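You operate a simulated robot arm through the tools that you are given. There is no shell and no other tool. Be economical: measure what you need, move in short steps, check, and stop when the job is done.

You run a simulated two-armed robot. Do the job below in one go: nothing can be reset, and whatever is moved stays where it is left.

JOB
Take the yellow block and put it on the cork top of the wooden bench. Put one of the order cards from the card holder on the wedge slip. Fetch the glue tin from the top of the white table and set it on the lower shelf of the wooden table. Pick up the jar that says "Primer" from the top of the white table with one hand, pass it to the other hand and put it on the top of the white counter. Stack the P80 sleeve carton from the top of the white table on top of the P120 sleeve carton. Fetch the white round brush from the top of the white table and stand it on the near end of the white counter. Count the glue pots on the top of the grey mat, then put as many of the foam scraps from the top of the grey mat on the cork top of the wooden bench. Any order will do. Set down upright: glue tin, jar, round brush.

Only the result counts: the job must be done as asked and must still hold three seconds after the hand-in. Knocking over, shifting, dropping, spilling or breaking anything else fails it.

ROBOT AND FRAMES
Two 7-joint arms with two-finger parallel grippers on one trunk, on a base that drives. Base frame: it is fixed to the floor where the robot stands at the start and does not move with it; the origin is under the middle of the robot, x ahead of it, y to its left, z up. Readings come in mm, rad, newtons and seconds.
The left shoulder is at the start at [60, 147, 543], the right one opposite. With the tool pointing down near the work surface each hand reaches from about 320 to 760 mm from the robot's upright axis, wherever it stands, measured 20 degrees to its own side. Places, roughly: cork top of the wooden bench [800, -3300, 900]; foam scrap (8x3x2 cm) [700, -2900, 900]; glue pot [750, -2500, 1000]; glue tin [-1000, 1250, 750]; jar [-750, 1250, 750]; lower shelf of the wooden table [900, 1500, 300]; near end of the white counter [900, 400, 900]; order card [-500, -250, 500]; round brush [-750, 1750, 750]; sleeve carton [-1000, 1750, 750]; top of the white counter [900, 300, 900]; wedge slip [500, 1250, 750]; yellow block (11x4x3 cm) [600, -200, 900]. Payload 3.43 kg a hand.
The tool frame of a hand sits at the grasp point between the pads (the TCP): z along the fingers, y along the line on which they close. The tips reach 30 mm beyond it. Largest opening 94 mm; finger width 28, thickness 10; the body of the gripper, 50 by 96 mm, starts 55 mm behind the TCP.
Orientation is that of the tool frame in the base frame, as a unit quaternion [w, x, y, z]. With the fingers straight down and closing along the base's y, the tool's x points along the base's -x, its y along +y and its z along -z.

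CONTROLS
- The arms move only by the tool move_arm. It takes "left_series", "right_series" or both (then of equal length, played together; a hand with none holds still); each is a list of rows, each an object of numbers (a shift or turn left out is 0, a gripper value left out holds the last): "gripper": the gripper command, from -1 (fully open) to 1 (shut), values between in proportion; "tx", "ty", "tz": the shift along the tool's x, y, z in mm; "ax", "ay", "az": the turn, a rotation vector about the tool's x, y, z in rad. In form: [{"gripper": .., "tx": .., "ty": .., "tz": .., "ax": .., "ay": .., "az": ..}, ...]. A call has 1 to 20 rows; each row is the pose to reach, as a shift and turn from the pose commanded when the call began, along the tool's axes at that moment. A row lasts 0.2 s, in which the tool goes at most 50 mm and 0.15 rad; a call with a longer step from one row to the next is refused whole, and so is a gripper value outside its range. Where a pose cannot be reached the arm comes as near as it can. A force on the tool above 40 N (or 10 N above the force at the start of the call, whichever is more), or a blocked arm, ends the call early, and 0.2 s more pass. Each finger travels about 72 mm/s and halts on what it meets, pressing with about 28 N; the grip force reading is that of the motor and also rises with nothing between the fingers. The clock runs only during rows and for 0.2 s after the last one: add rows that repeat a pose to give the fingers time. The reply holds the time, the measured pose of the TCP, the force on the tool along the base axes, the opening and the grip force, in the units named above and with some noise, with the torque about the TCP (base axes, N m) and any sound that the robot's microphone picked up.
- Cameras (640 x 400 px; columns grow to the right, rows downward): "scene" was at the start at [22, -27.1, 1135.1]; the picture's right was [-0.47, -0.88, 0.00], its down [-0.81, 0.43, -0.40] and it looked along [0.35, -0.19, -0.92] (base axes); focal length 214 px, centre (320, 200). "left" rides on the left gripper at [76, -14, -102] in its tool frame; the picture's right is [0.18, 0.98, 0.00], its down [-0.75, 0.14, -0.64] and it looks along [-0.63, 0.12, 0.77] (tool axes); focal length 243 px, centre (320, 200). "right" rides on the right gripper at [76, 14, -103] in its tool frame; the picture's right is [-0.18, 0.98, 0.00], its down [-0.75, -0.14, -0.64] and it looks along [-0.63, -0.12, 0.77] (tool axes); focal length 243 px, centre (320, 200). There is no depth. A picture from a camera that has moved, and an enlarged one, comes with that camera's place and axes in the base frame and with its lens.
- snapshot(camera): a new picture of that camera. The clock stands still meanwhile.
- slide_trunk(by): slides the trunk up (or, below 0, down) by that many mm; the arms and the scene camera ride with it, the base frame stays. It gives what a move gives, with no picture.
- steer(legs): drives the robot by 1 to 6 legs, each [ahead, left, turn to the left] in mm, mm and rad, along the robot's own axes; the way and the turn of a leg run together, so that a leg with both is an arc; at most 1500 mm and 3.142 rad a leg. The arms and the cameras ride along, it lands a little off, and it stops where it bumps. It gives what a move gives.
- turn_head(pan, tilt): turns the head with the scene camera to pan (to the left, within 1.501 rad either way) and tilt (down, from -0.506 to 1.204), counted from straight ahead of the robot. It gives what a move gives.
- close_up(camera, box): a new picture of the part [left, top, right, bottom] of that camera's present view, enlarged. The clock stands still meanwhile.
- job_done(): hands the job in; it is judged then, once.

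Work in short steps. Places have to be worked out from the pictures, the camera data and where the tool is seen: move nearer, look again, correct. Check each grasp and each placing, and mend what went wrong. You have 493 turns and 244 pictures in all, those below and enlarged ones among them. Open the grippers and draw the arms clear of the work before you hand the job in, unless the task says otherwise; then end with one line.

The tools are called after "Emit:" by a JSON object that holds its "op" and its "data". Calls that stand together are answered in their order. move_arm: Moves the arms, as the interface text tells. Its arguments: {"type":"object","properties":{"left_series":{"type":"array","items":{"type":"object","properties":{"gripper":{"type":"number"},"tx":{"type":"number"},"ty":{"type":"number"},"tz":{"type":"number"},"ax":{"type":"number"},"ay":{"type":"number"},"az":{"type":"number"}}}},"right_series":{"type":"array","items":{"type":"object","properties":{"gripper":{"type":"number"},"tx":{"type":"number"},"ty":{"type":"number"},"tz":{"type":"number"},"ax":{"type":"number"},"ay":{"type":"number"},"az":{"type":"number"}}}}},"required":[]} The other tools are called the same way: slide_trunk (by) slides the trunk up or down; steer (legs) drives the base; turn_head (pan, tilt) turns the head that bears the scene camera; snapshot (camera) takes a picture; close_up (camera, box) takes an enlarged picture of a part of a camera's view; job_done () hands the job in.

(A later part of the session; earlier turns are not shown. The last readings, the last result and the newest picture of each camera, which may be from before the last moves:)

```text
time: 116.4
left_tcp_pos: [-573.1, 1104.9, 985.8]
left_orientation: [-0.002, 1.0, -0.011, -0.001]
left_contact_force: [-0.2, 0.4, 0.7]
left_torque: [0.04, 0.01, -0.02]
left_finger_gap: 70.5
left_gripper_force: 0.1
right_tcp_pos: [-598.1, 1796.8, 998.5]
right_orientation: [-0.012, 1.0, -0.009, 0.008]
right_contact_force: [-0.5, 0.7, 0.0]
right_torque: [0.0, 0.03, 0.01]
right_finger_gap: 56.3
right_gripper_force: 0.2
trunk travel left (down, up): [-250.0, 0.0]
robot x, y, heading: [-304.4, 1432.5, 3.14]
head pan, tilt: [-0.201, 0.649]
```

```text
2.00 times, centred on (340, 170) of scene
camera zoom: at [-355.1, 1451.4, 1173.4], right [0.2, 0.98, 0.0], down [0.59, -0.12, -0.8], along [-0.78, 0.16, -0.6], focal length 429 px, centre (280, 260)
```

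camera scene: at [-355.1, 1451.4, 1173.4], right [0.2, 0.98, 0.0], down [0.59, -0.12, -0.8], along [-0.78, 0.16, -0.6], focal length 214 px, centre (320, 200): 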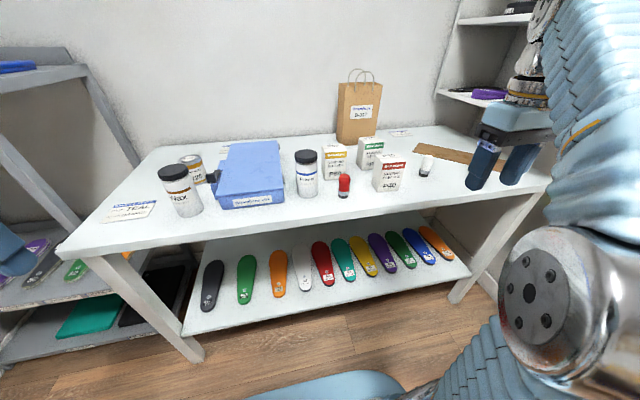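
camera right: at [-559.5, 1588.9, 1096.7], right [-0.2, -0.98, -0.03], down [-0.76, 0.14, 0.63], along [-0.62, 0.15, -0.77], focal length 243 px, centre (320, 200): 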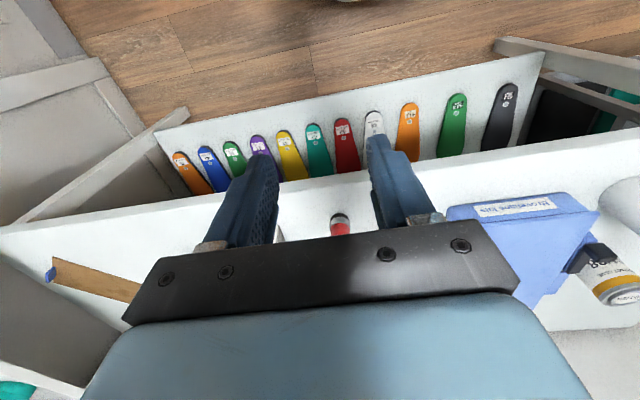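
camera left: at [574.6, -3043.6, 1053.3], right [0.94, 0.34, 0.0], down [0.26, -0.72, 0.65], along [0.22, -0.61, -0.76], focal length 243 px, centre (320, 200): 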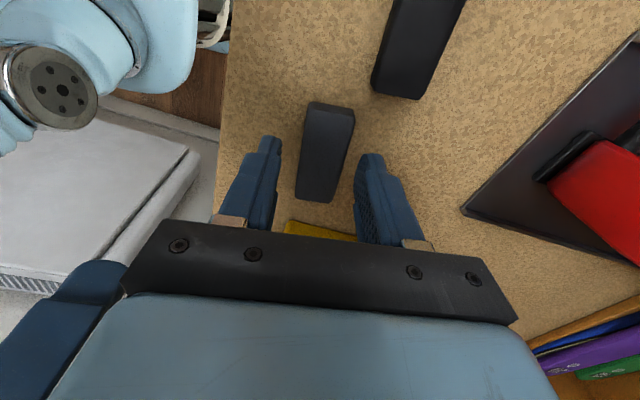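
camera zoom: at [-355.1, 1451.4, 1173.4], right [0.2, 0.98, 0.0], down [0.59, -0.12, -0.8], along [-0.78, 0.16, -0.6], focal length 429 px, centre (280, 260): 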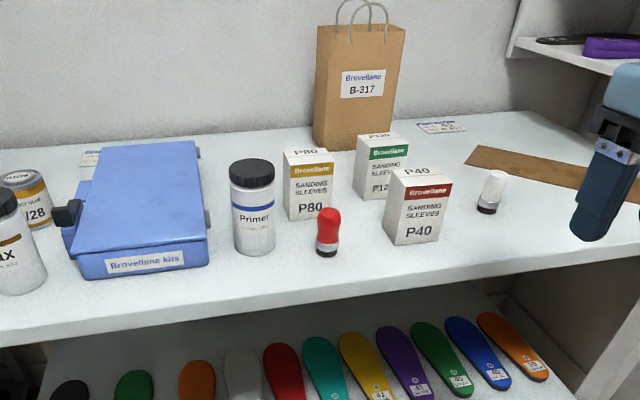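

Table top is at z≈805, front edge x≈-748. P80 ≈(-937,1618), P120 ≈(-988,1753), Primer ≈(-870,1518), white brush ≈(-901,1927), tin ≈(-1002,1198). Driving 110 closer and bringing the right hand over P80 for a closer look.

Emit:
{"op": "steer", "data": {"legs": [[110, 0, 0]]}}

Emit:
{"op": "snapshot", "data": {"camera": "right"}}

Emit:
{"op": "close_up", "data": {"camera": "scene", "box": [180, 110, 500, 250]}}

```text
time: 117.6
left_tcp_pos: [-683.6, 1104.2, 983.5]
left_orientation: [-0.003, 1.0, -0.01, -0.001]
left_contact_force: [0.2, -0.8, -0.4]
left_torque: [0.0, 0.0, 0.01]
left_finger_gap: 70.4
left_gripper_force: 0.0
right_tcp_pos: [-709.4, 1798.3, 998.8]
right_orientation: [-0.012, 1.0, -0.008, 0.009]
right_contact_force: [-0.1, 0.1, 1.4]
right_torque: [0.0, -0.02, -0.03]
right_finger_gap: 56.3
right_gripper_force: 0.1
trunk travel left (down, up): [-250.0, 0.0]
robot x, y, heading: [-411.1, 1431.8, 3.14]
head pan, tilt: [-0.201, 0.649]
```

```text
183 pictures are left
camera right: at [-635.3, 1779.0, 1102.1], right [-0.2, -0.98, -0.03], down [-0.76, 0.14, 0.63], along [-0.62, 0.15, -0.77], focal length 243 px, centre (320, 200)
```

right: 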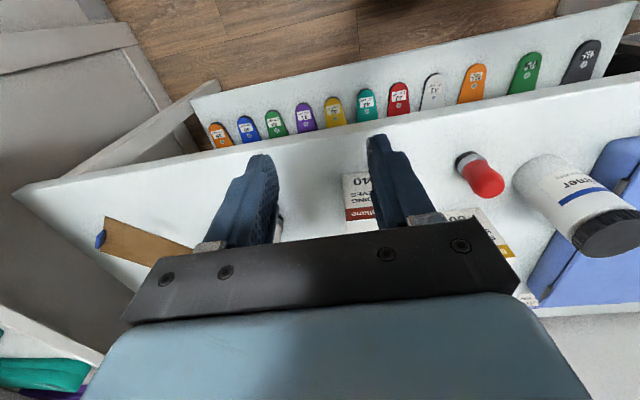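

```text
2.00 times, centred on (340, 180) of scene
camera zoom: at [-465.3, 1451.4, 1173.4], right [0.2, 0.98, 0.0], down [0.59, -0.12, -0.8], along [-0.78, 0.16, -0.6], focal length 429 px, centre (280, 240)
```

zoom: 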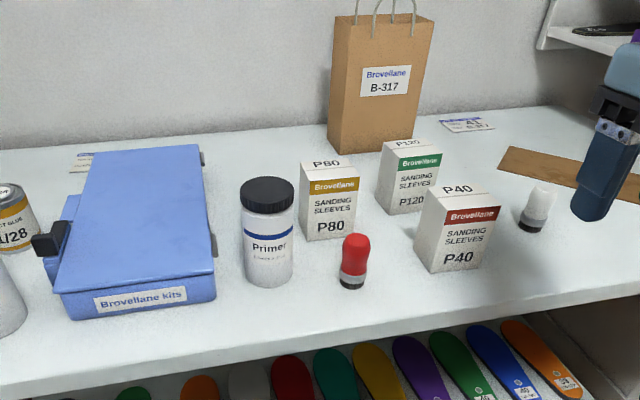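

P80 is roughly 76 wide × 60 deep × 93 high with its front near x≈-930, y≈1620. I'll use a 30° forward-pitched right hand so the stack height stays in reach; moving above it and looking.

Emit:
{"op": "move_arm", "data": {"right_series": [{"tx": -25, "ty": 22, "ay": -0.07, "gripper": -1}, {"tx": -50, "ty": 44, "ay": -0.14}, {"tx": -75, "ty": 66, "ay": -0.21}, {"tx": -100, "ty": 88, "ay": -0.28}, {"tx": -125, "ty": 110, "ay": -0.35}, {"tx": -150, "ty": 132, "ay": -0.42}, {"tx": -170, "ty": 155, "ay": -0.49}, {"tx": -191, "ty": 177, "tz": 10, "ay": -0.52}]}}

Emit:
{"op": "snapshot", "data": {"camera": "right"}}

Emit:
{"op": "close_up", "data": {"camera": "scene", "box": [180, 60, 500, 250]}}

```text
time: 119.4
left_tcp_pos: [-683.0, 1103.7, 985.1]
left_orientation: [-0.002, 1.0, -0.009, -0.001]
left_contact_force: [0.5, -0.2, 0.6]
left_torque: [0.0, 0.07, 0.03]
left_finger_gap: 70.4
left_gripper_force: 0.0
right_tcp_pos: [-902.2, 1622.4, 981.6]
right_orientation: [-0.014, 0.969, -0.004, -0.248]
right_contact_force: [0.0, -0.4, 0.4]
right_torque: [-0.02, 0.01, -0.02]
right_finger_gap: 94.0
right_gripper_force: 0.1
trunk travel left (down, up): [-250.0, 0.0]
robot x, y, heading: [-410.5, 1431.7, 3.138]
head pan, tilt: [-0.201, 0.649]
```

```text
181 pictures are left
camera right: at [-785.7, 1605.7, 1034.2], right [-0.18, -0.98, 0.06], down [-0.35, 0.12, 0.93], along [-0.92, 0.14, -0.36], focal length 243 px, centre (320, 200)
```

right: 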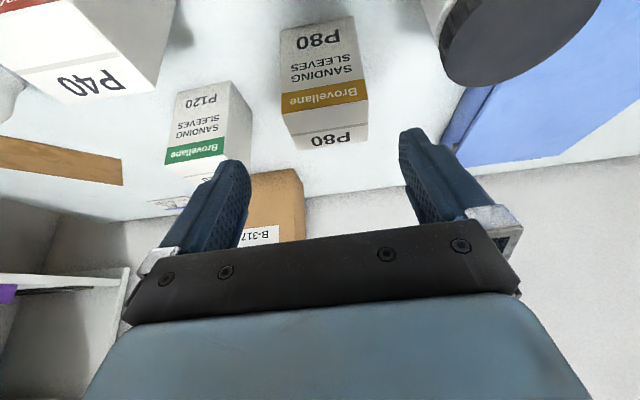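

```text
2.00 times, centred on (340, 155) of scene
camera zoom: at [-465.4, 1451.5, 1173.4], right [0.2, 0.98, 0.0], down [0.59, -0.12, -0.8], along [-0.78, 0.16, -0.6], focal length 429 px, centre (280, 290)
```

zoom: 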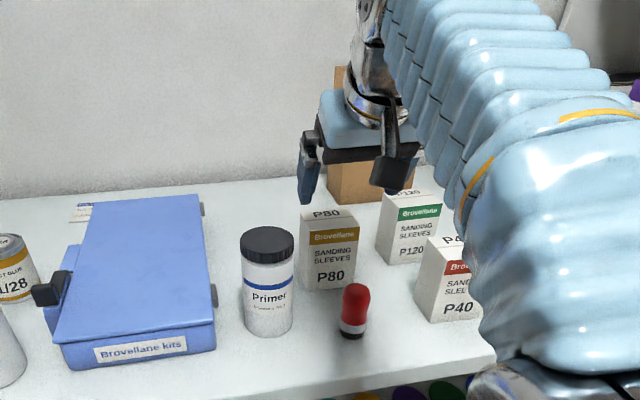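

P80: centre ≈(-955,1616), top z≈904, ~70 wide. Advance along the finger direction in stages.

Emit:
{"op": "move_arm", "data": {"right_series": [{"tx": 2, "ty": 6, "tz": 30}, {"tx": 3, "ty": 6, "tz": 60}, {"tx": 4, "ty": 6, "tz": 80}]}}

Emit:
{"op": "snapshot", "data": {"camera": "right"}}

```text
time: 120.2
left_tcp_pos: [-683.3, 1104.2, 985.2]
left_orientation: [-0.003, 1.0, -0.01, -0.001]
left_contact_force: [0.1, 0.2, -0.4]
left_torque: [0.0, 0.02, 0.01]
left_finger_gap: 70.6
left_gripper_force: 0.1
right_tcp_pos: [-938.1, 1619.0, 910.2]
right_orientation: [-0.014, 0.968, -0.005, -0.249]
right_contact_force: [0.3, -0.2, 0.1]
right_torque: [-0.02, 0.01, 0.03]
right_finger_gap: 94.0
right_gripper_force: 0.1
trunk travel left (down, up): [-250.0, 0.0]
robot x, y, heading: [-409.6, 1436.0, 3.14]
head pan, tilt: [-0.201, 0.649]
```

```text
179 pictures are left
camera right: at [-821.9, 1602.4, 962.9], right [-0.18, -0.98, 0.06], down [-0.35, 0.12, 0.93], along [-0.92, 0.14, -0.36], focal length 243 px, centre (320, 200)
```

right: 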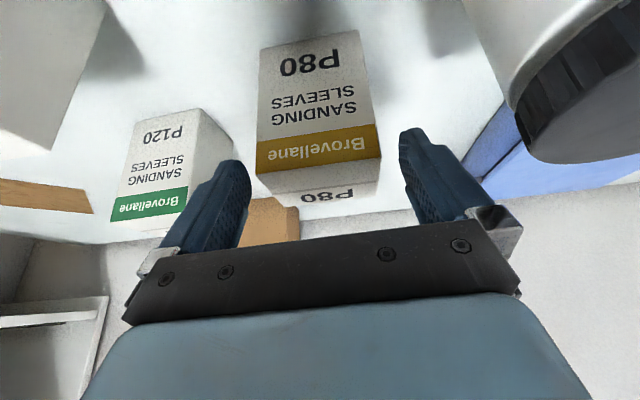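

Straddling well; nudge 4 mm toward +y, advance 33 mm and close.

Emit:
{"op": "move_arm", "data": {"right_series": [{"ty": -4}, {"ty": -4, "tz": 15}, {"ty": -4, "tz": 33}, {"ty": -4, "tz": 33, "gripper": 0}, {"ty": -4, "tz": 33, "gripper": 0.6}, {"ty": -4, "tz": 33, "gripper": 0.6}]}}

Emit:
{"op": "snapshot", "data": {"camera": "right"}}

```text
time: 121.6
left_tcp_pos: [-683.0, 1104.6, 985.6]
left_orientation: [-0.002, 1.0, -0.01, -0.001]
left_contact_force: [-0.2, -0.1, -0.2]
left_torque: [-0.01, 0.02, -0.01]
left_finger_gap: 70.5
left_gripper_force: 0.1
right_tcp_pos: [-953.6, 1623.5, 880.5]
right_orientation: [-0.014, 0.968, -0.004, -0.249]
right_contact_force: [0.2, 1.0, 1.2]
right_torque: [-0.03, 0.02, -0.03]
right_finger_gap: 74.4
right_gripper_force: 27.9
trunk travel left (down, up): [-250.0, 0.0]
robot x, y, heading: [-412.7, 1433.3, 3.139]
head pan, tilt: [-0.201, 0.649]
```

```text
178 pictures are left
camera right: at [-837.7, 1606.9, 933.4], right [-0.18, -0.98, 0.06], down [-0.35, 0.12, 0.93], along [-0.92, 0.14, -0.36], focal length 243 px, centre (320, 200)
```

right: 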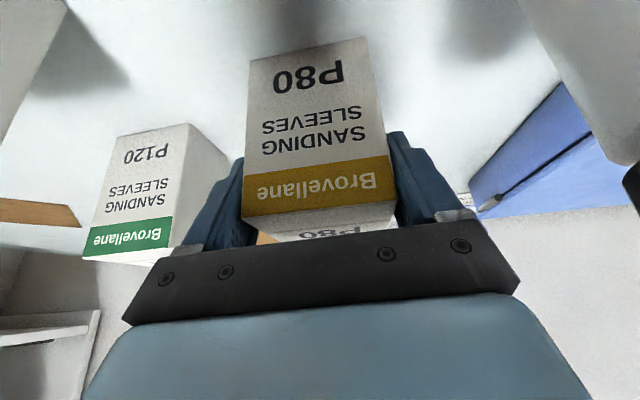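

Gripped at 74 mm. Lifting straight up ~110 mm.

Emit:
{"op": "move_arm", "data": {"right_series": [{"tx": -10, "tz": -18}, {"tx": -24, "tz": -43}, {"tx": -38, "tz": -70}, {"tx": -53, "tz": -97}, {"tx": -55, "tz": -101}]}}

Emit:
{"op": "snapshot", "data": {"camera": "right"}}

Emit:
{"op": "snapshot", "data": {"camera": "scene"}}

```text
time: 122.8
left_tcp_pos: [-683.8, 1104.2, 984.6]
left_orientation: [-0.003, 1.0, -0.01, 0.0]
left_contact_force: [-0.5, 0.1, 0.2]
left_torque: [-0.01, -0.02, -0.01]
left_finger_gap: 70.5
left_gripper_force: 0.1
right_tcp_pos: [-953.7, 1623.0, 994.9]
right_orientation: [-0.015, 0.969, -0.005, -0.247]
right_contact_force: [0.4, -0.1, -1.6]
right_torque: [0.01, 0.03, -0.02]
right_finger_gap: 74.3
right_gripper_force: 27.5
trunk travel left (down, up): [-250.0, 0.0]
robot x, y, heading: [-412.8, 1430.4, 3.141]
head pan, tilt: [-0.201, 0.649]
```

```text
177 pictures are left
camera right: at [-837.0, 1605.3, 1048.0], right [-0.18, -0.98, 0.06], down [-0.35, 0.12, 0.93], along [-0.92, 0.14, -0.37], focal length 243 px, centre (320, 200)
```

right: 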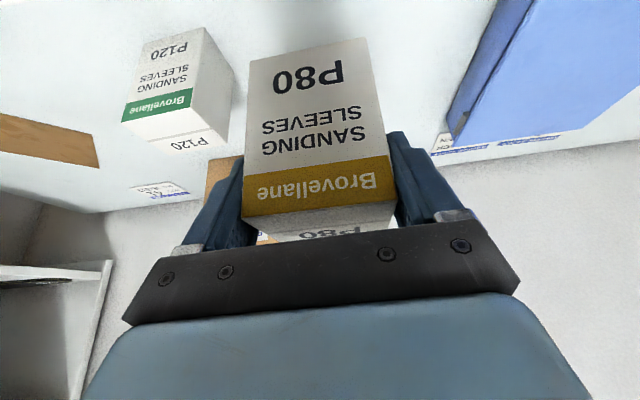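

```text
176 pictures are left
camera scene: at [-465.6, 1451.5, 1173.4], right [0.2, 0.98, 0.0], down [0.59, -0.12, -0.8], along [-0.78, 0.16, -0.6], focal length 214 px, centre (320, 200)
```

scene: 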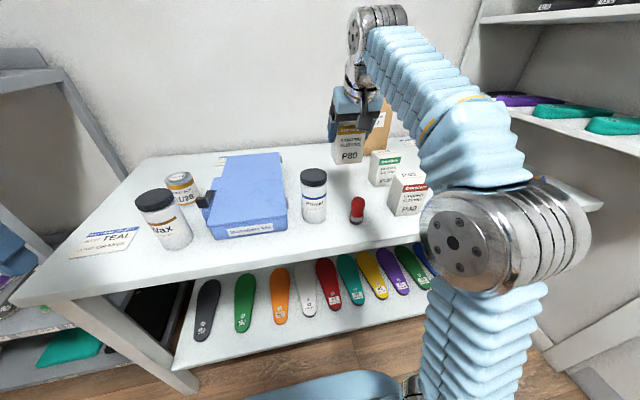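

P120's top is at x≈-968…-1013, y≈1718…1788. Carry P80 over it: delta (-39,+129).

Emit:
{"op": "move_arm", "data": {"right_series": [{"tx": -8, "ty": -30, "tz": 4}, {"tx": -16, "ty": -60, "tz": 9}, {"tx": -24, "ty": -90, "tz": 13}, {"tx": -34, "ty": -120, "tz": 18}, {"tx": -34, "ty": -129, "tz": 18}, {"tx": -34, "ty": -129, "tz": 18}]}}

Emit:
{"op": "snapshot", "data": {"camera": "right"}}

Emit:
{"op": "close_up", "data": {"camera": "scene", "box": [300, 60, 480, 240]}}

```text
time: 124.2
left_tcp_pos: [-684.4, 1104.3, 984.8]
left_orientation: [-0.002, 1.0, -0.01, -0.001]
left_contact_force: [-0.5, 0.1, 0.2]
left_torque: [0.02, -0.01, -0.01]
left_finger_gap: 70.5
left_gripper_force: 0.0
right_tcp_pos: [-989.4, 1753.0, 998.5]
right_orientation: [-0.014, 0.969, -0.004, -0.248]
right_contact_force: [-0.2, -0.5, -1.7]
right_torque: [0.04, 0.0, -0.03]
right_finger_gap: 74.0
right_gripper_force: 27.5
trunk travel left (down, up): [-250.0, 0.0]
robot x, y, heading: [-413.6, 1435.0, 3.137]
head pan, tilt: [-0.201, 0.649]
```

```text
175 pictures are left
camera right: at [-874.6, 1735.6, 1051.8], right [-0.18, -0.98, 0.06], down [-0.35, 0.12, 0.93], along [-0.92, 0.14, -0.37], focal length 243 px, centre (320, 200)
```

right: 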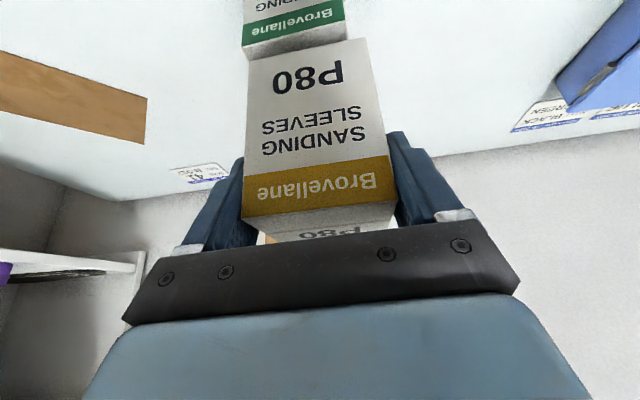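

```text
2.22 times, centred on (390, 150) of scene
camera zoom: at [-465.6, 1451.6, 1173.4], right [0.2, 0.98, 0.0], down [0.59, -0.12, -0.8], along [-0.78, 0.16, -0.6], focal length 477 px, centre (164, 311)
```

zoom: 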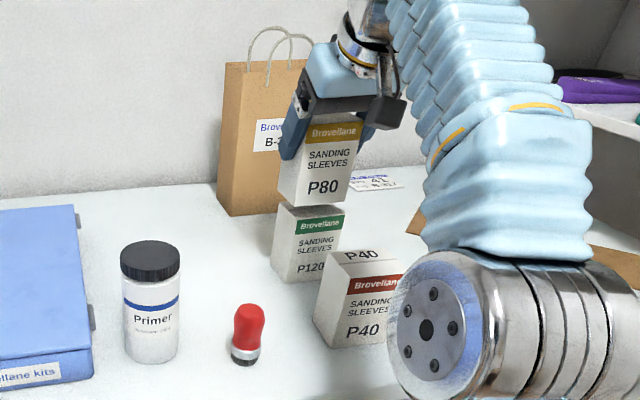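

P80 is almost aligned; shift 7 mm +y, 3 mm deeper, and lower in small steps until contact.

Emit:
{"op": "move_arm", "data": {"right_series": [{"tx": -2, "ty": -7, "tz": 1}, {"tx": 2, "ty": -7, "tz": 8}, {"tx": 5, "ty": -7, "tz": 15}, {"tx": 6, "ty": -7, "tz": 17}, {"tx": 7, "ty": -7, "tz": 19}]}}

Emit:
{"op": "snapshot", "data": {"camera": "right"}}

Emit:
{"op": "close_up", "data": {"camera": "scene", "box": [340, 80, 460, 220]}}

```text
time: 125.4
left_tcp_pos: [-683.2, 1103.8, 984.9]
left_orientation: [-0.003, 1.0, -0.009, -0.001]
left_contact_force: [-0.5, 0.3, -0.2]
left_torque: [0.02, -0.02, 0.0]
left_finger_gap: 70.4
left_gripper_force: 0.2
right_tcp_pos: [-992.5, 1758.9, 980.5]
right_orientation: [-0.013, 0.968, -0.003, -0.251]
right_contact_force: [-1.5, 0.4, 8.5]
right_torque: [-0.28, 0.07, 0.02]
right_finger_gap: 74.5
right_gripper_force: 27.9
trunk travel left (down, up): [-250.0, 0.0]
robot x, y, heading: [-409.8, 1436.1, 3.141]
head pan, tilt: [-0.201, 0.649]
```

```text
173 pictures are left
camera right: at [-876.3, 1741.7, 1033.1], right [-0.18, -0.98, 0.06], down [-0.35, 0.12, 0.93], along [-0.92, 0.14, -0.36], focal length 243 px, centre (320, 200)
```

right: 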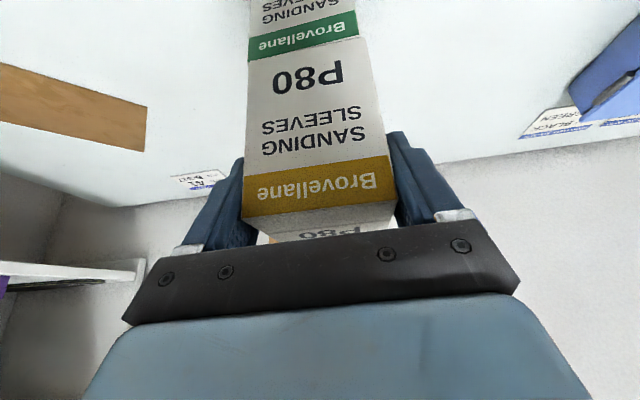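

```text
2.86 times, centred on (400, 150) of scene
camera zoom: at [-465.1, 1451.2, 1173.6], right [0.2, 0.98, 0.0], down [0.59, -0.12, -0.8], along [-0.78, 0.16, -0.6], focal length 613 px, centre (91, 343)
```

zoom: 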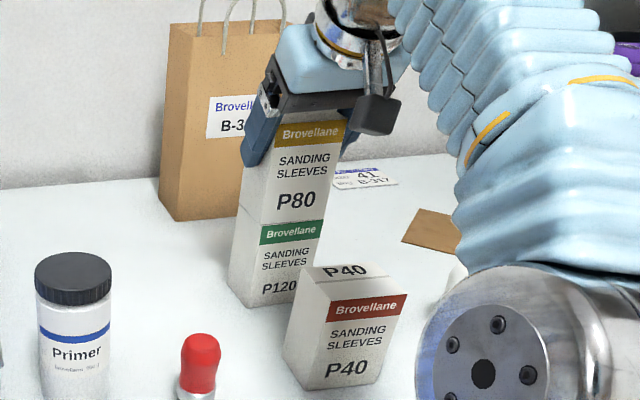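

Contact (8.5 N), nicely aligned. Release and retreat along the finger axis.

Emit:
{"op": "move_arm", "data": {"right_series": [{"gripper": -0.7}, {"gripper": -0.8}, {"gripper": -0.9}, {"gripper": -0.9}, {"tz": -25}, {"tz": -60}, {"tz": -95}, {"tz": -110}]}}

Emit:
{"op": "snapshot", "data": {"camera": "right"}}

Emit:
{"op": "snapshot", "data": {"camera": "scene"}}

```text
time: 127.2
left_tcp_pos: [-683.4, 1104.2, 985.2]
left_orientation: [-0.003, 1.0, -0.01, -0.001]
left_contact_force: [-0.1, 0.4, 0.8]
left_torque: [-0.04, 0.02, -0.02]
left_finger_gap: 70.6
left_gripper_force: 0.0
right_tcp_pos: [-932.9, 1749.9, 1055.6]
right_orientation: [-0.015, 0.969, -0.004, -0.248]
right_contact_force: [0.1, -0.4, 0.2]
right_torque: [-0.03, -0.01, 0.0]
right_finger_gap: 89.6
right_gripper_force: 0.1
right hand out of reach, approached as far as the arm can: row 7, 8
trunk travel left (down, up): [-250.0, 0.0]
robot x, y, heading: [-413.0, 1434.7, 3.142]
head pan, tilt: [-0.201, 0.649]
```

```text
171 pictures are left
camera right: at [-817.9, 1732.9, 1108.8], right [-0.18, -0.98, 0.06], down [-0.35, 0.12, 0.93], along [-0.92, 0.14, -0.37], focal length 243 px, centre (320, 200)
```

right: 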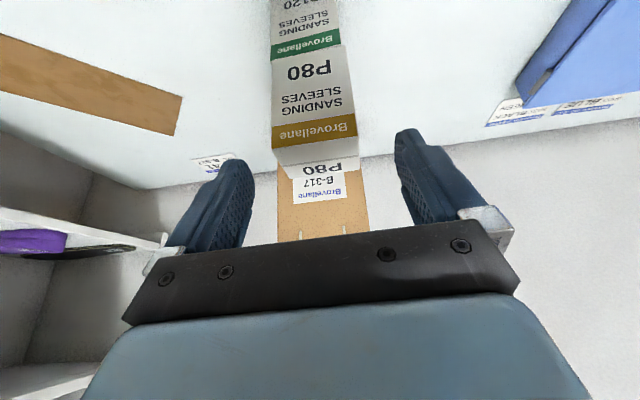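

```text
170 pictures are left
camera scene: at [-465.7, 1451.4, 1173.4], right [0.2, 0.98, 0.0], down [0.59, -0.12, -0.8], along [-0.78, 0.16, -0.6], focal length 214 px, centre (320, 200)
```

scene: 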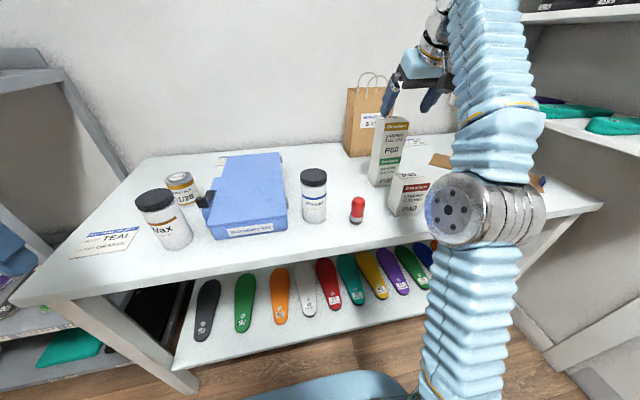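

P80 is stacked on P120. Now the Primer jar (axis ≈(-884,1520), top z≈926). Bring the right hand back to vertical over the table front.

Emit:
{"op": "move_arm", "data": {"right_series": [{"tx": 32, "ty": 15, "tz": -6, "ay": 0.07}, {"tx": 64, "ty": 35, "tz": -12, "ay": 0.14}, {"tx": 96, "ty": 60, "tz": -18, "ay": 0.21}, {"tx": 128, "ty": 85, "tz": -24, "ay": 0.28}, {"tx": 160, "ty": 110, "tz": -30, "ay": 0.35}, {"tx": 192, "ty": 130, "tz": -35, "ay": 0.42}, {"tx": 221, "ty": 150, "tz": -40, "ay": 0.5}]}}

Emit:
{"op": "move_arm", "data": {"right_series": [{"az": -0.14, "tx": -10, "ty": 8}, {"az": -0.28, "tx": -20, "ty": 16}, {"az": -0.42, "tx": -30, "ty": 24}, {"az": -0.56, "tx": -40, "ty": 32}, {"az": -0.7, "tx": -50, "ty": 40}, {"az": -0.84, "tx": -60, "ty": 48}, {"az": -0.98, "tx": -70, "ty": 56}, {"az": -1.12, "tx": -80, "ty": 64}, {"az": -1.26, "tx": -90, "ty": 72}, {"az": -1.4, "tx": -100, "ty": 76}, {"az": -1.54, "tx": -110, "ty": 78, "gripper": -1}, {"az": -1.57, "tx": -115, "ty": 78}]}}

Emit:
{"op": "snapshot", "data": {"camera": "right"}}

Emit:
{"op": "close_up", "data": {"camera": "scene", "box": [180, 90, 460, 260]}}

```text
time: 128.8
left_tcp_pos: [-684.6, 1104.6, 985.5]
left_orientation: [-0.003, 1.0, -0.009, -0.001]
left_contact_force: [-0.8, 0.5, 0.1]
left_torque: [-0.02, -0.02, -0.02]
left_finger_gap: 70.6
left_gripper_force: 0.1
right_tcp_pos: [-723.9, 1599.6, 979.9]
right_orientation: [-0.013, 1.0, -0.008, -0.001]
right_contact_force: [0.2, -0.3, -0.1]
right_torque: [-0.03, 0.0, 0.04]
right_finger_gap: 89.6
right_gripper_force: 0.0
trunk travel left (down, up): [-250.0, 0.0]
robot x, y, heading: [-408.5, 1433.4, 3.139]
head pan, tilt: [-0.201, 0.649]
```

```text
time: 131.4
left_tcp_pos: [-683.9, 1105.1, 984.0]
left_orientation: [-0.004, 1.0, -0.01, -0.001]
left_contact_force: [-0.2, -0.5, 0.3]
left_torque: [-0.01, 0.0, 0.01]
left_finger_gap: 70.4
left_gripper_force: 0.0
right_tcp_pos: [-838.6, 1521.0, 977.9]
right_orientation: [-0.01, 0.712, 0.702, 0.008]
right_contact_force: [0.4, 1.3, -0.2]
right_torque: [-0.02, -0.04, 0.02]
right_finger_gap: 94.1
right_gripper_force: 0.0
trunk travel left (down, up): [-250.0, 0.0]
robot x, y, heading: [-413.7, 1434.0, 3.138]
head pan, tilt: [-0.201, 0.649]
```

```text
169 pictures are left
camera right: at [-823.9, 1595.4, 1082.3], right [0.98, -0.2, -0.01], down [-0.15, -0.77, 0.62], along [-0.13, -0.61, -0.78], focal length 243 px, centre (320, 200)
```

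right: 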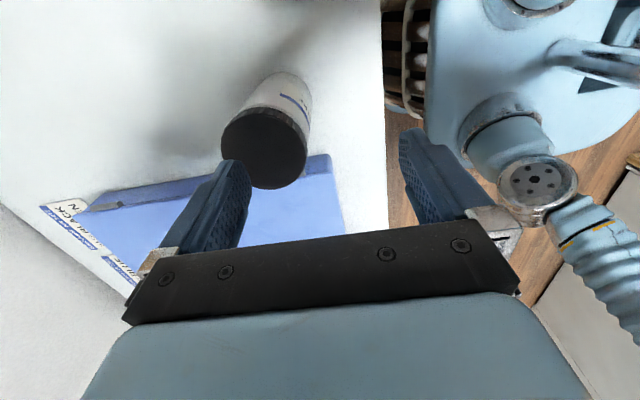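

```text
2.29 times, centred on (320, 175) of scene
camera zoom: at [-465.5, 1451.4, 1173.4], right [0.2, 0.98, 0.0], down [0.59, -0.12, -0.8], along [-0.78, 0.16, -0.6], focal length 490 px, centre (320, 257)
```

zoom: 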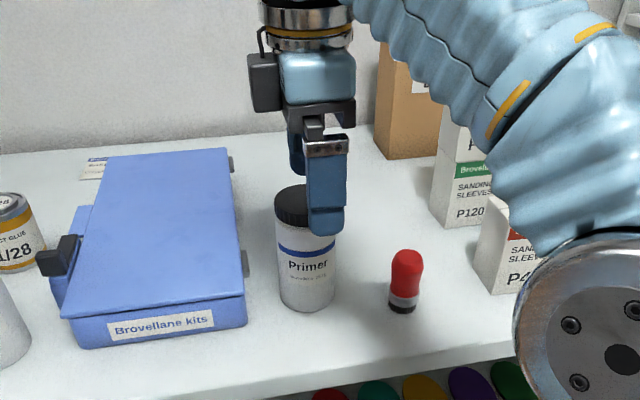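

To make the handoff easy, the right hand will grip the jar's body from the front at ~55° pitch, leaving the lid free for the left hand from above. Re-orienting: yaw back first, then pitch.

Emit:
{"op": "move_arm", "data": {"right_series": [{"az": 0.14, "ty": 10}, {"az": 0.28, "ty": 20}, {"az": 0.42, "ty": 30}, {"az": 0.56, "ty": 40}, {"az": 0.7, "ty": 50}, {"az": 0.84, "ty": 60}, {"az": 0.98, "ty": 70}, {"az": 1.12, "ty": 78}, {"az": 1.26, "ty": 78}, {"az": 1.4, "ty": 78}, {"az": 1.54, "ty": 78}, {"az": 1.56, "ty": 78}]}}

Emit:
{"op": "move_arm", "data": {"right_series": [{"ay": -0.14, "tx": -5, "tz": 8}, {"ay": -0.28, "tx": -10, "tz": 16}, {"ay": -0.42, "tx": -15, "tz": 25}, {"ay": -0.56, "tx": -20, "tz": 35}, {"ay": -0.7, "tx": -25, "tz": 45, "gripper": -0.75}, {"ay": -0.84, "tx": -28, "tz": 55}, {"ay": -0.96, "tx": -30, "tz": 66}]}}

Emit:
{"op": "snapshot", "data": {"camera": "right"}}

Emit:
{"op": "close_up", "data": {"camera": "scene", "box": [180, 90, 460, 260]}}

```text
time: 134.0
left_tcp_pos: [-683.9, 1103.8, 985.4]
left_orientation: [-0.003, 1.0, -0.01, -0.001]
left_contact_force: [0.5, 0.7, 0.9]
left_torque: [0.02, -0.01, 0.01]
left_finger_gap: 70.3
left_gripper_force: 0.0
right_tcp_pos: [-761.6, 1520.4, 977.6]
right_orientation: [-0.012, 1.0, -0.003, -0.001]
right_contact_force: [-0.8, 0.7, 0.6]
right_torque: [-0.05, -0.01, -0.04]
right_finger_gap: 93.8
right_gripper_force: 0.1
trunk travel left (down, up): [-250.0, 0.0]
robot x, y, heading: [-413.2, 1433.4, 3.146]
head pan, tilt: [-0.201, 0.649]
```

```text
time: 135.6
left_tcp_pos: [-683.7, 1104.8, 985.8]
left_orientation: [-0.003, 1.0, -0.01, 0.0]
left_contact_force: [0.5, -1.0, -0.8]
left_torque: [0.03, 0.0, -0.03]
left_finger_gap: 70.6
left_gripper_force: 0.1
right_tcp_pos: [-791.3, 1524.2, 913.4]
right_orientation: [-0.012, 0.886, 0.004, -0.464]
right_contact_force: [-0.5, -0.2, 0.8]
right_torque: [-0.01, -0.03, 0.0]
right_finger_gap: 82.2
right_gripper_force: 0.1
trunk travel left (down, up): [-250.0, 0.0]
robot x, y, heading: [-413.2, 1431.8, 3.14]
head pan, tilt: [-0.201, 0.649]
```

```text
167 pictures are left
camera right: at [-663.9, 1508.1, 908.4], right [-0.11, -0.99, 0.13], down [0.1, 0.12, 0.99], along [-0.99, 0.12, 0.08], focal length 243 px, centre (320, 200)
```

right: 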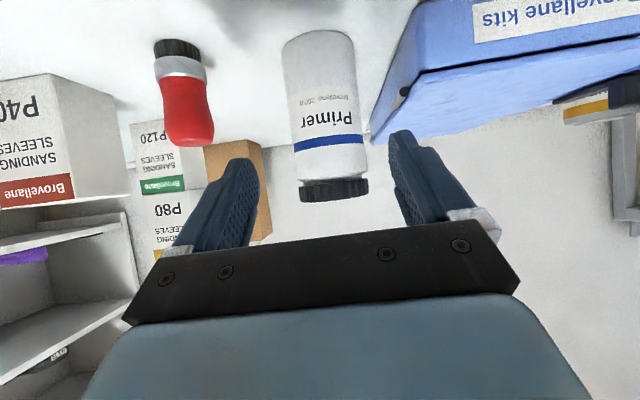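

```text
2.29 times, centred on (320, 175) of scene
camera zoom: at [-465.5, 1451.5, 1173.4], right [0.2, 0.98, 0.0], down [0.59, -0.12, -0.8], along [-0.78, 0.16, -0.6], focal length 490 px, centre (320, 257)
```

zoom: 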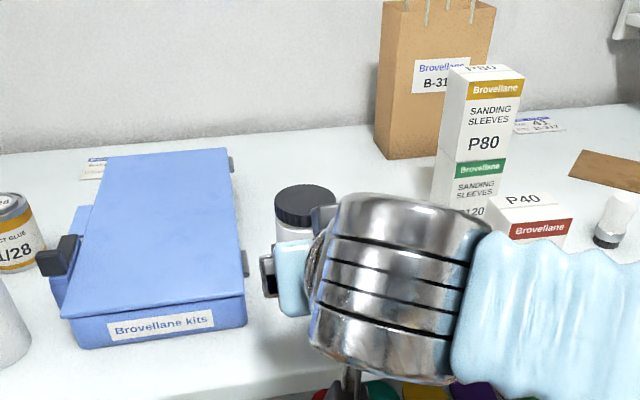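

Jar well aligned at y≈1525. Advancing along the fingers ~100 mm around the jar body.

Emit:
{"op": "move_arm", "data": {"right_series": [{"tz": 30}, {"tz": 60}, {"tz": 85}]}}

Emit:
{"op": "snapshot", "data": {"camera": "right"}}

```text
time: 136.4
left_tcp_pos: [-683.1, 1103.5, 984.3]
left_orientation: [-0.003, 1.0, -0.01, -0.001]
left_contact_force: [1.0, 0.5, -0.6]
left_torque: [0.0, 0.04, 0.03]
left_finger_gap: 70.7
left_gripper_force: 0.1
right_tcp_pos: [-861.7, 1524.0, 861.8]
right_orientation: [-0.013, 0.886, 0.003, -0.463]
right_contact_force: [0.7, -0.2, 0.0]
right_torque: [0.01, 0.0, -0.03]
right_finger_gap: 82.2
right_gripper_force: 0.0
trunk travel left (down, up): [-250.0, 0.0]
robot x, y, heading: [-408.5, 1433.7, 3.138]
head pan, tilt: [-0.201, 0.649]
```

```text
165 pictures are left
camera right: at [-734.5, 1509.3, 858.8], right [-0.11, -0.99, 0.13], down [0.1, 0.12, 0.99], along [-0.99, 0.12, 0.08], focal length 243 px, centre (320, 200)
```

right: 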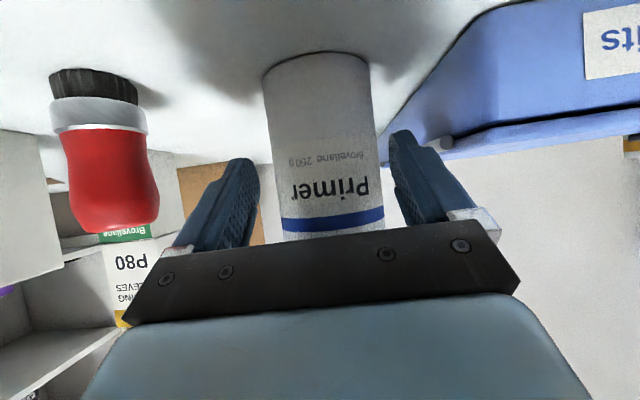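

Advance 14 mm more and close.

Emit:
{"op": "move_arm", "data": {"right_series": [{"tz": 8}, {"tz": 15}, {"tz": 15, "gripper": -0.3}, {"tz": 15, "gripper": 0.5}, {"tz": 15, "gripper": 0.5}, {"tz": 15, "gripper": 0.5}]}}

Emit:
{"op": "snapshot", "data": {"camera": "right"}}

```text
time: 137.8
left_tcp_pos: [-683.0, 1104.1, 984.7]
left_orientation: [-0.003, 1.0, -0.01, -0.001]
left_contact_force: [0.4, 1.4, 0.1]
left_torque: [-0.02, -0.02, -0.02]
left_finger_gap: 70.4
left_gripper_force: 0.1
right_tcp_pos: [-873.8, 1522.7, 855.3]
right_orientation: [-0.012, 0.886, 0.004, -0.463]
right_contact_force: [-0.3, -0.4, 0.7]
right_torque: [-0.06, 0.05, 0.01]
right_finger_gap: 65.0
right_gripper_force: 28.4
trunk travel left (down, up): [-250.0, 0.0]
robot x, y, heading: [-411.6, 1435.7, 3.142]
head pan, tilt: [-0.201, 0.649]
```

```text
164 pictures are left
camera right: at [-746.7, 1509.3, 850.5], right [-0.11, -0.99, 0.13], down [0.1, 0.12, 0.99], along [-0.99, 0.12, 0.08], focal length 243 px, centre (320, 200)
```

right: 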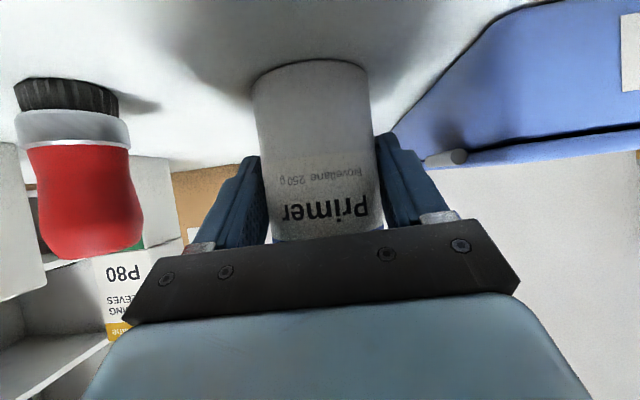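

Gripped (65 mm). Lift 35 mm, pull toward the robot and slightly left to a clear handoff spot.

Emit:
{"op": "move_arm", "data": {"right_series": [{"tx": -15, "tz": -10}, {"tx": -29, "tz": -20}, {"tx": -15, "tz": -40}, {"tx": -1, "tz": -61}, {"tx": 14, "tz": -81}, {"tx": 28, "tz": -101}, {"tx": 28, "ty": 25, "tz": -101}, {"tx": 28, "ty": 43, "tz": -101}]}}

Emit:
{"op": "turn_head", "data": {"pan": 0, "tilt": 0.75}}

Emit:
{"op": "snapshot", "data": {"camera": "scene"}}

Emit:
{"op": "snapshot", "data": {"camera": "right"}}

```text
time: 139.6
left_tcp_pos: [-684.1, 1104.2, 984.9]
left_orientation: [-0.002, 1.0, -0.009, 0.0]
left_contact_force: [0.2, 0.2, -0.1]
left_torque: [-0.02, -0.01, -0.03]
left_finger_gap: 70.6
left_gripper_force: 0.1
right_tcp_pos: [-775.8, 1478.8, 889.3]
right_orientation: [-0.013, 0.886, 0.003, -0.463]
right_contact_force: [-0.4, -0.9, -3.0]
right_torque: [0.03, -0.02, -0.01]
right_finger_gap: 65.1
right_gripper_force: 28.0
trunk travel left (down, up): [-250.0, 0.0]
robot x, y, heading: [-412.0, 1435.2, 3.139]
head pan, tilt: [-0.201, 0.649]
```

```text
time: 140.3
left_tcp_pos: [-683.6, 1104.3, 985.6]
left_orientation: [-0.002, 1.0, -0.01, -0.001]
left_contact_force: [0.3, 0.4, 0.5]
left_torque: [0.01, 0.03, 0.02]
left_finger_gap: 70.3
left_gripper_force: 0.0
right_tcp_pos: [-775.0, 1479.4, 889.3]
right_orientation: [-0.013, 0.886, 0.004, -0.463]
right_contact_force: [-0.7, 0.1, -3.6]
right_torque: [-0.01, -0.03, 0.02]
right_finger_gap: 65.2
right_gripper_force: 28.0
trunk travel left (down, up): [-250.0, 0.0]
robot x, y, heading: [-410.9, 1434.9, 3.14]
head pan, tilt: [0.0, 0.75]
```

```text
163 pictures are left
camera scene: at [-463.5, 1434.2, 1164.8], right [0.0, 1.0, 0.0], down [0.68, 0.0, -0.73], along [-0.73, 0.0, -0.68], focal length 214 px, centre (320, 200)
```

scene: 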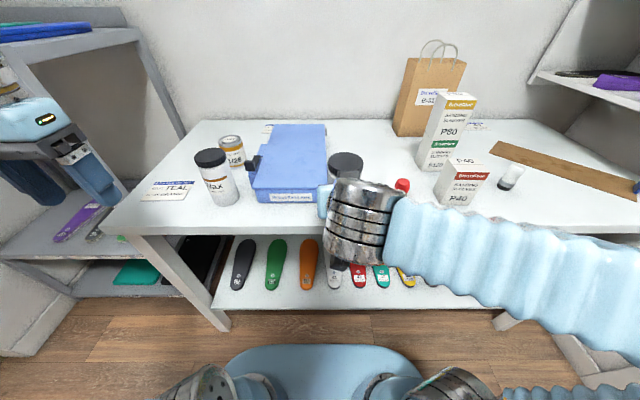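

```text
162 pictures are left
camera right: at [-647.6, 1465.0, 884.6], right [-0.11, -0.99, 0.13], down [0.1, 0.12, 0.99], along [-0.99, 0.12, 0.08], focal length 243 px, centre (320, 200)
```

right: 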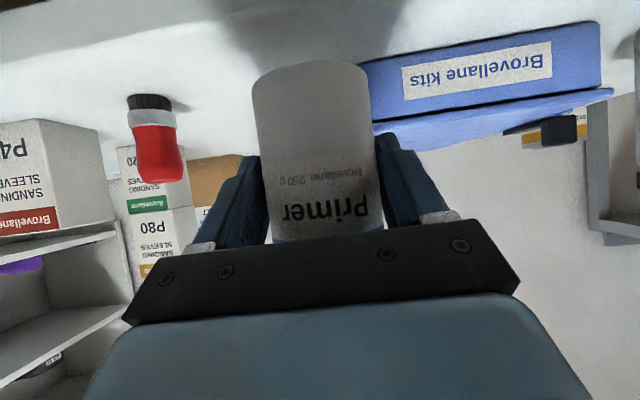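

Held firmly. For headroom I'll back the robot 200 mm off the table, lower the right hand 60 mm, then bring the left hand in from above.

Emit:
{"op": "steer", "data": {"legs": [[-200, 0, 0]]}}

Emit:
{"op": "move_arm", "data": {"right_series": [{"tx": 16, "tz": 11}, {"tx": 33, "tz": 23}, {"tx": 49, "tz": 34}, {"tx": 49, "tz": 34}]}}

```text
time: 141.9
left_tcp_pos: [-483.0, 1104.1, 985.4]
left_orientation: [-0.002, 1.0, -0.007, -0.001]
left_contact_force: [-0.6, -1.0, -0.3]
left_torque: [0.02, -0.04, -0.01]
left_finger_gap: 70.6
left_gripper_force: 0.2
right_tcp_pos: [-576.4, 1478.0, 888.7]
right_orientation: [-0.01, 0.886, 0.007, -0.463]
right_contact_force: [0.1, 0.0, -3.7]
right_torque: [0.01, -0.04, 0.03]
right_finger_gap: 65.0
right_gripper_force: 28.4
trunk travel left (down, up): [-250.0, 0.0]
robot x, y, heading: [-213.0, 1434.3, -3.138]
head pan, tilt: [0.0, 0.75]
```

```text
time: 142.9
left_tcp_pos: [-483.0, 1102.6, 985.4]
left_orientation: [-0.002, 1.0, -0.007, 0.0]
left_contact_force: [-0.2, -0.1, -0.3]
left_torque: [0.0, 0.0, -0.01]
left_finger_gap: 70.3
left_gripper_force: 0.0
right_tcp_pos: [-574.3, 1480.0, 829.0]
right_orientation: [-0.011, 0.886, 0.006, -0.463]
right_contact_force: [-0.3, 0.4, -2.7]
right_torque: [-0.01, 0.0, -0.02]
right_finger_gap: 65.1
right_gripper_force: 28.0
trunk travel left (down, up): [-250.0, 0.0]
robot x, y, heading: [-214.5, 1431.4, -3.14]
head pan, tilt: [0.0, 0.75]
```

Bringing the left hand above the lid (jar axis ≈(-585,1480), top z≈900).

Emit:
{"op": "move_arm", "data": {"left_series": [{"tx": -40, "gripper": -1}, {"tx": -80}, {"tx": -103}, {"tx": -103, "ty": -45}, {"tx": -103, "ty": -90}, {"tx": -103, "ty": -135}, {"tx": -103, "ty": -180}, {"tx": -103, "ty": -225}, {"tx": -103, "ty": -270}, {"tx": -103, "ty": -315}, {"tx": -103, "ty": -350}, {"tx": -103, "ty": -376}]}}

Emit:
{"op": "snapshot", "data": {"camera": "left"}}

Emit:
{"op": "snapshot", "data": {"camera": "scene"}}

```text
time: 145.5
left_tcp_pos: [-580.0, 1478.5, 981.2]
left_orientation: [-0.004, 1.0, -0.005, -0.004]
left_contact_force: [0.6, -0.3, -0.6]
left_torque: [0.04, 0.0, 0.02]
left_finger_gap: 93.8
left_gripper_force: 0.0
left hand out of reach, approached as far as the arm can: row 3, 12
right_tcp_pos: [-574.4, 1479.3, 829.0]
right_orientation: [-0.011, 0.887, 0.006, -0.462]
right_contact_force: [0.1, -0.1, -2.7]
right_torque: [0.03, -0.01, -0.02]
right_finger_gap: 64.8
right_gripper_force: 27.8
trunk travel left (down, up): [-250.0, 0.0]
robot x, y, heading: [-207.3, 1432.8, -3.139]
head pan, tilt: [0.0, 0.75]
```

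```text
161 pictures are left
camera left: at [-501.7, 1490.2, 1083.5], right [0.17, -0.98, -0.01], down [-0.75, -0.14, 0.64], along [-0.64, -0.1, -0.76], focal length 243 px, centre (320, 200)
```

left: 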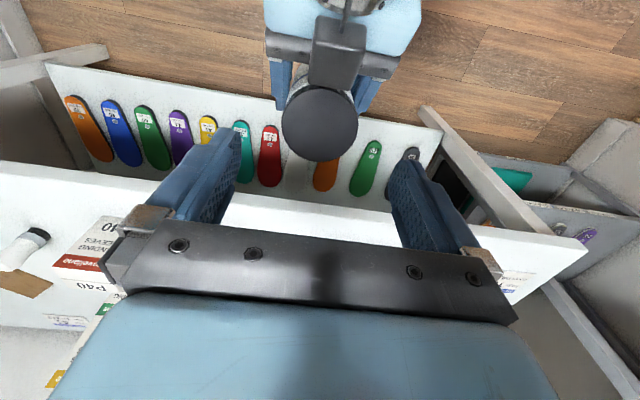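

```text
160 pictures are left
camera scene: at [-263.9, 1433.7, 1164.8], right [0.0, 1.0, 0.0], down [0.68, 0.0, -0.73], along [-0.73, 0.0, -0.68], focal length 214 px, centre (320, 200)
```

scene: 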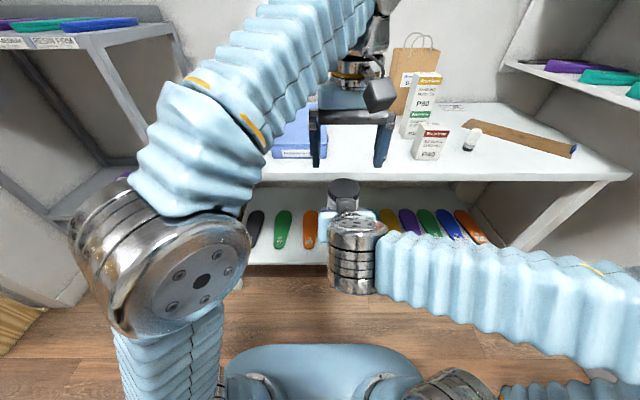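

The lid is centred under the left hand. Descending to grip the lid (tips down to ~z 873).

Emit:
{"op": "move_arm", "data": {"left_series": [{"tz": 20}, {"tz": 40}, {"tz": 55}]}}

Emit:
{"op": "snapshot", "data": {"camera": "left"}}

```text
time: 146.3
left_tcp_pos: [-579.1, 1480.0, 927.2]
left_orientation: [-0.003, 1.0, -0.007, -0.001]
left_contact_force: [0.0, 0.0, -0.3]
left_torque: [0.01, 0.0, -0.03]
left_finger_gap: 94.0
left_gripper_force: 0.0
right_tcp_pos: [-575.8, 1479.0, 829.3]
right_orientation: [-0.011, 0.886, 0.006, -0.463]
right_contact_force: [0.0, 0.7, -3.4]
right_torque: [0.03, -0.01, -0.01]
right_finger_gap: 64.9
right_gripper_force: 27.7
trunk travel left (down, up): [-250.0, 0.0]
robot x, y, heading: [-209.7, 1434.3, -3.139]
head pan, tilt: [0.0, 0.75]
```

```text
159 pictures are left
camera left: at [-502.3, 1491.8, 1028.2], right [0.17, -0.99, -0.01], down [-0.75, -0.13, 0.64], along [-0.63, -0.1, -0.77], focal length 243 px, centre (320, 200)
```

left: 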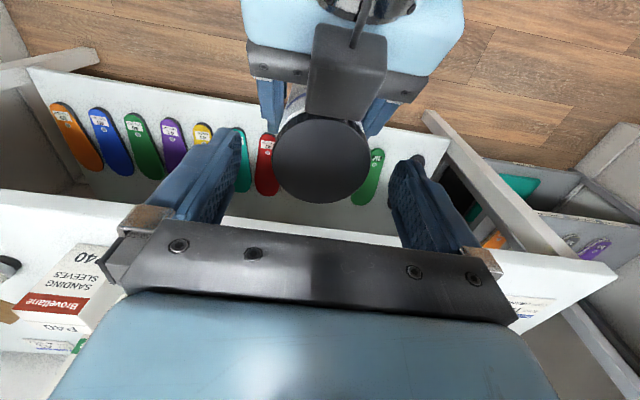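

Clear. Descend 24 mm more and close the left gripper on the lid.

Emit:
{"op": "move_arm", "data": {"left_series": [{"tz": 12, "tx": 2}, {"tz": 24, "tx": 2}, {"tz": 24, "tx": 2, "gripper": -0.3}, {"tz": 24, "tx": 2, "gripper": 0.5}, {"tz": 24, "tx": 2, "gripper": 0.5}, {"tz": 24, "tx": 2, "gripper": 0.5}]}}

Emit:
{"op": "snapshot", "data": {"camera": "left"}}

```text
time: 147.7
left_tcp_pos: [-578.2, 1479.4, 901.4]
left_orientation: [-0.002, 1.0, -0.006, 0.0]
left_contact_force: [-0.7, -12.8, 0.0]
left_torque: [-0.27, -0.02, 0.12]
left_finger_gap: 61.8
left_gripper_force: 28.5
right_tcp_pos: [-574.6, 1479.9, 829.9]
right_orientation: [-0.012, 0.887, 0.005, -0.462]
right_contact_force: [1.0, 11.4, -2.4]
right_torque: [-0.62, 0.01, -0.16]
right_finger_gap: 65.1
right_gripper_force: 28.7
trunk travel left (down, up): [-250.0, 0.0]
robot x, y, heading: [-212.7, 1430.2, -3.134]
head pan, tilt: [0.0, 0.75]
```

```text
158 pictures are left
camera left: at [-499.7, 1491.8, 1004.0], right [0.17, -0.99, 0.0], down [-0.75, -0.13, 0.64], along [-0.63, -0.11, -0.77], focal length 243 px, centre (320, 200)
```

left: 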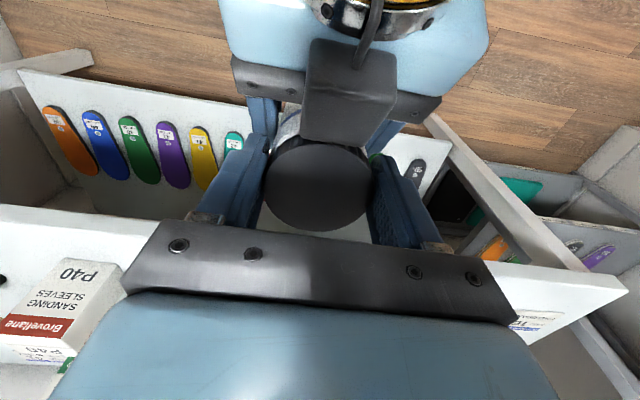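

Left grips the lid (62 mm). Now open the right hand and withdraw it backwards/downwards (avoiding the left camera).

Emit:
{"op": "move_arm", "data": {"right_series": [{"gripper": 0}, {"gripper": -0.9}, {"gripper": -0.9}, {"tx": 14, "tz": -10, "gripper": -0.9}, {"tx": 34, "tz": -30}, {"tx": 54, "tz": -47}, {"tx": 70, "tz": -64}]}}

Emit:
{"op": "snapshot", "data": {"camera": "left"}}

Emit:
{"op": "snapshot", "data": {"camera": "right"}}

```text
time: 149.3
left_tcp_pos: [-576.9, 1479.7, 901.7]
left_orientation: [-0.003, 1.0, -0.007, -0.001]
left_contact_force: [0.2, -0.3, -0.3]
left_torque: [-0.02, 0.0, 0.0]
left_finger_gap: 61.7
left_gripper_force: 28.2
right_tcp_pos: [-482.1, 1480.0, 807.6]
right_orientation: [-0.011, 0.886, 0.006, -0.463]
right_contact_force: [-0.4, 0.9, -0.7]
right_torque: [-0.02, 0.02, -0.02]
right_finger_gap: 89.3
right_gripper_force: 0.1
trunk travel left (down, up): [-250.0, 0.0]
robot x, y, heading: [-209.9, 1434.2, -3.145]
head pan, tilt: [0.0, 0.75]
```

```text
157 pictures are left
camera left: at [-499.5, 1492.3, 1004.0], right [0.17, -0.99, -0.01], down [-0.75, -0.13, 0.64], along [-0.63, -0.11, -0.77], focal length 243 px, centre (320, 200)
```

left: 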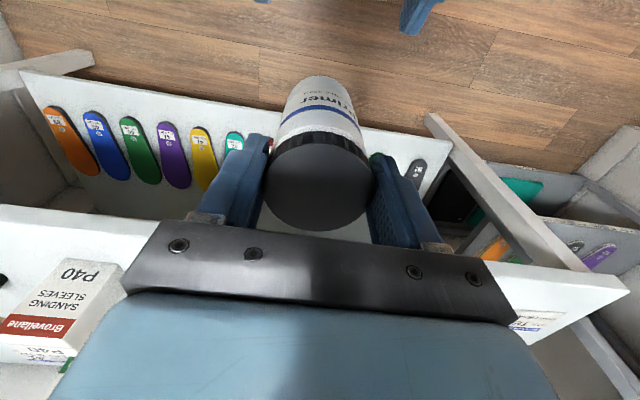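

```text
156 pictures are left
camera right: at [-354.7, 1466.1, 803.9], right [-0.11, -0.99, 0.13], down [0.1, 0.12, 0.99], along [-0.99, 0.12, 0.08], focal length 243 px, centre (320, 200)
```

right: 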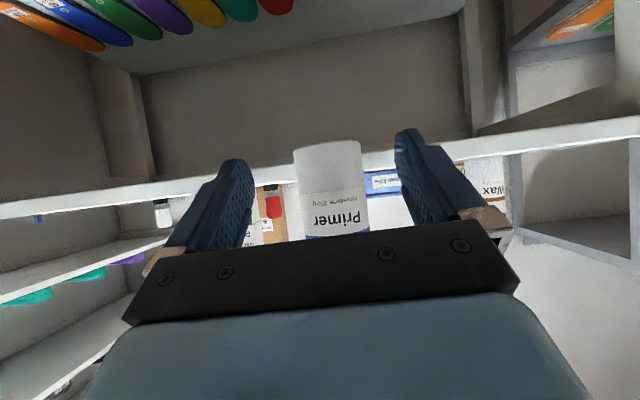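

Handoff to the left worked, but a vertical lid grip would need TCP z≈994 at the counter (out of reach). I'll regrasp in the air: the right hand takes the body again, and the left regrips with a pitched, yawed hand.

Emit:
{"op": "move_arm", "data": {"right_series": [{"tx": -16, "tz": 17}, {"tx": -36, "tz": 34}, {"tx": -56, "tz": 54}, {"tx": -70, "tz": 64}, {"tx": -70, "tz": 64, "gripper": -0.3}, {"tx": -70, "tz": 64, "gripper": 0.5}, {"tx": -70, "tz": 64, "gripper": 0.5}, {"tx": -70, "tz": 64, "gripper": 0.5}]}}

```text
time: 151.1
left_tcp_pos: [-577.0, 1479.5, 901.8]
left_orientation: [-0.003, 1.0, -0.006, -0.001]
left_contact_force: [-8.2, -12.4, -5.4]
left_torque: [-0.33, 0.17, 0.05]
left_finger_gap: 61.6
left_gripper_force: 28.1
right_tcp_pos: [-577.8, 1479.7, 829.1]
right_orientation: [-0.011, 0.886, 0.005, -0.463]
right_contact_force: [8.3, 11.8, 2.5]
right_torque: [-0.56, 0.39, -0.03]
right_finger_gap: 65.1
right_gripper_force: 27.5
trunk travel left (down, up): [-250.0, 0.0]
robot x, y, heading: [-211.0, 1438.1, -3.135]
head pan, tilt: [0.0, 0.75]
```

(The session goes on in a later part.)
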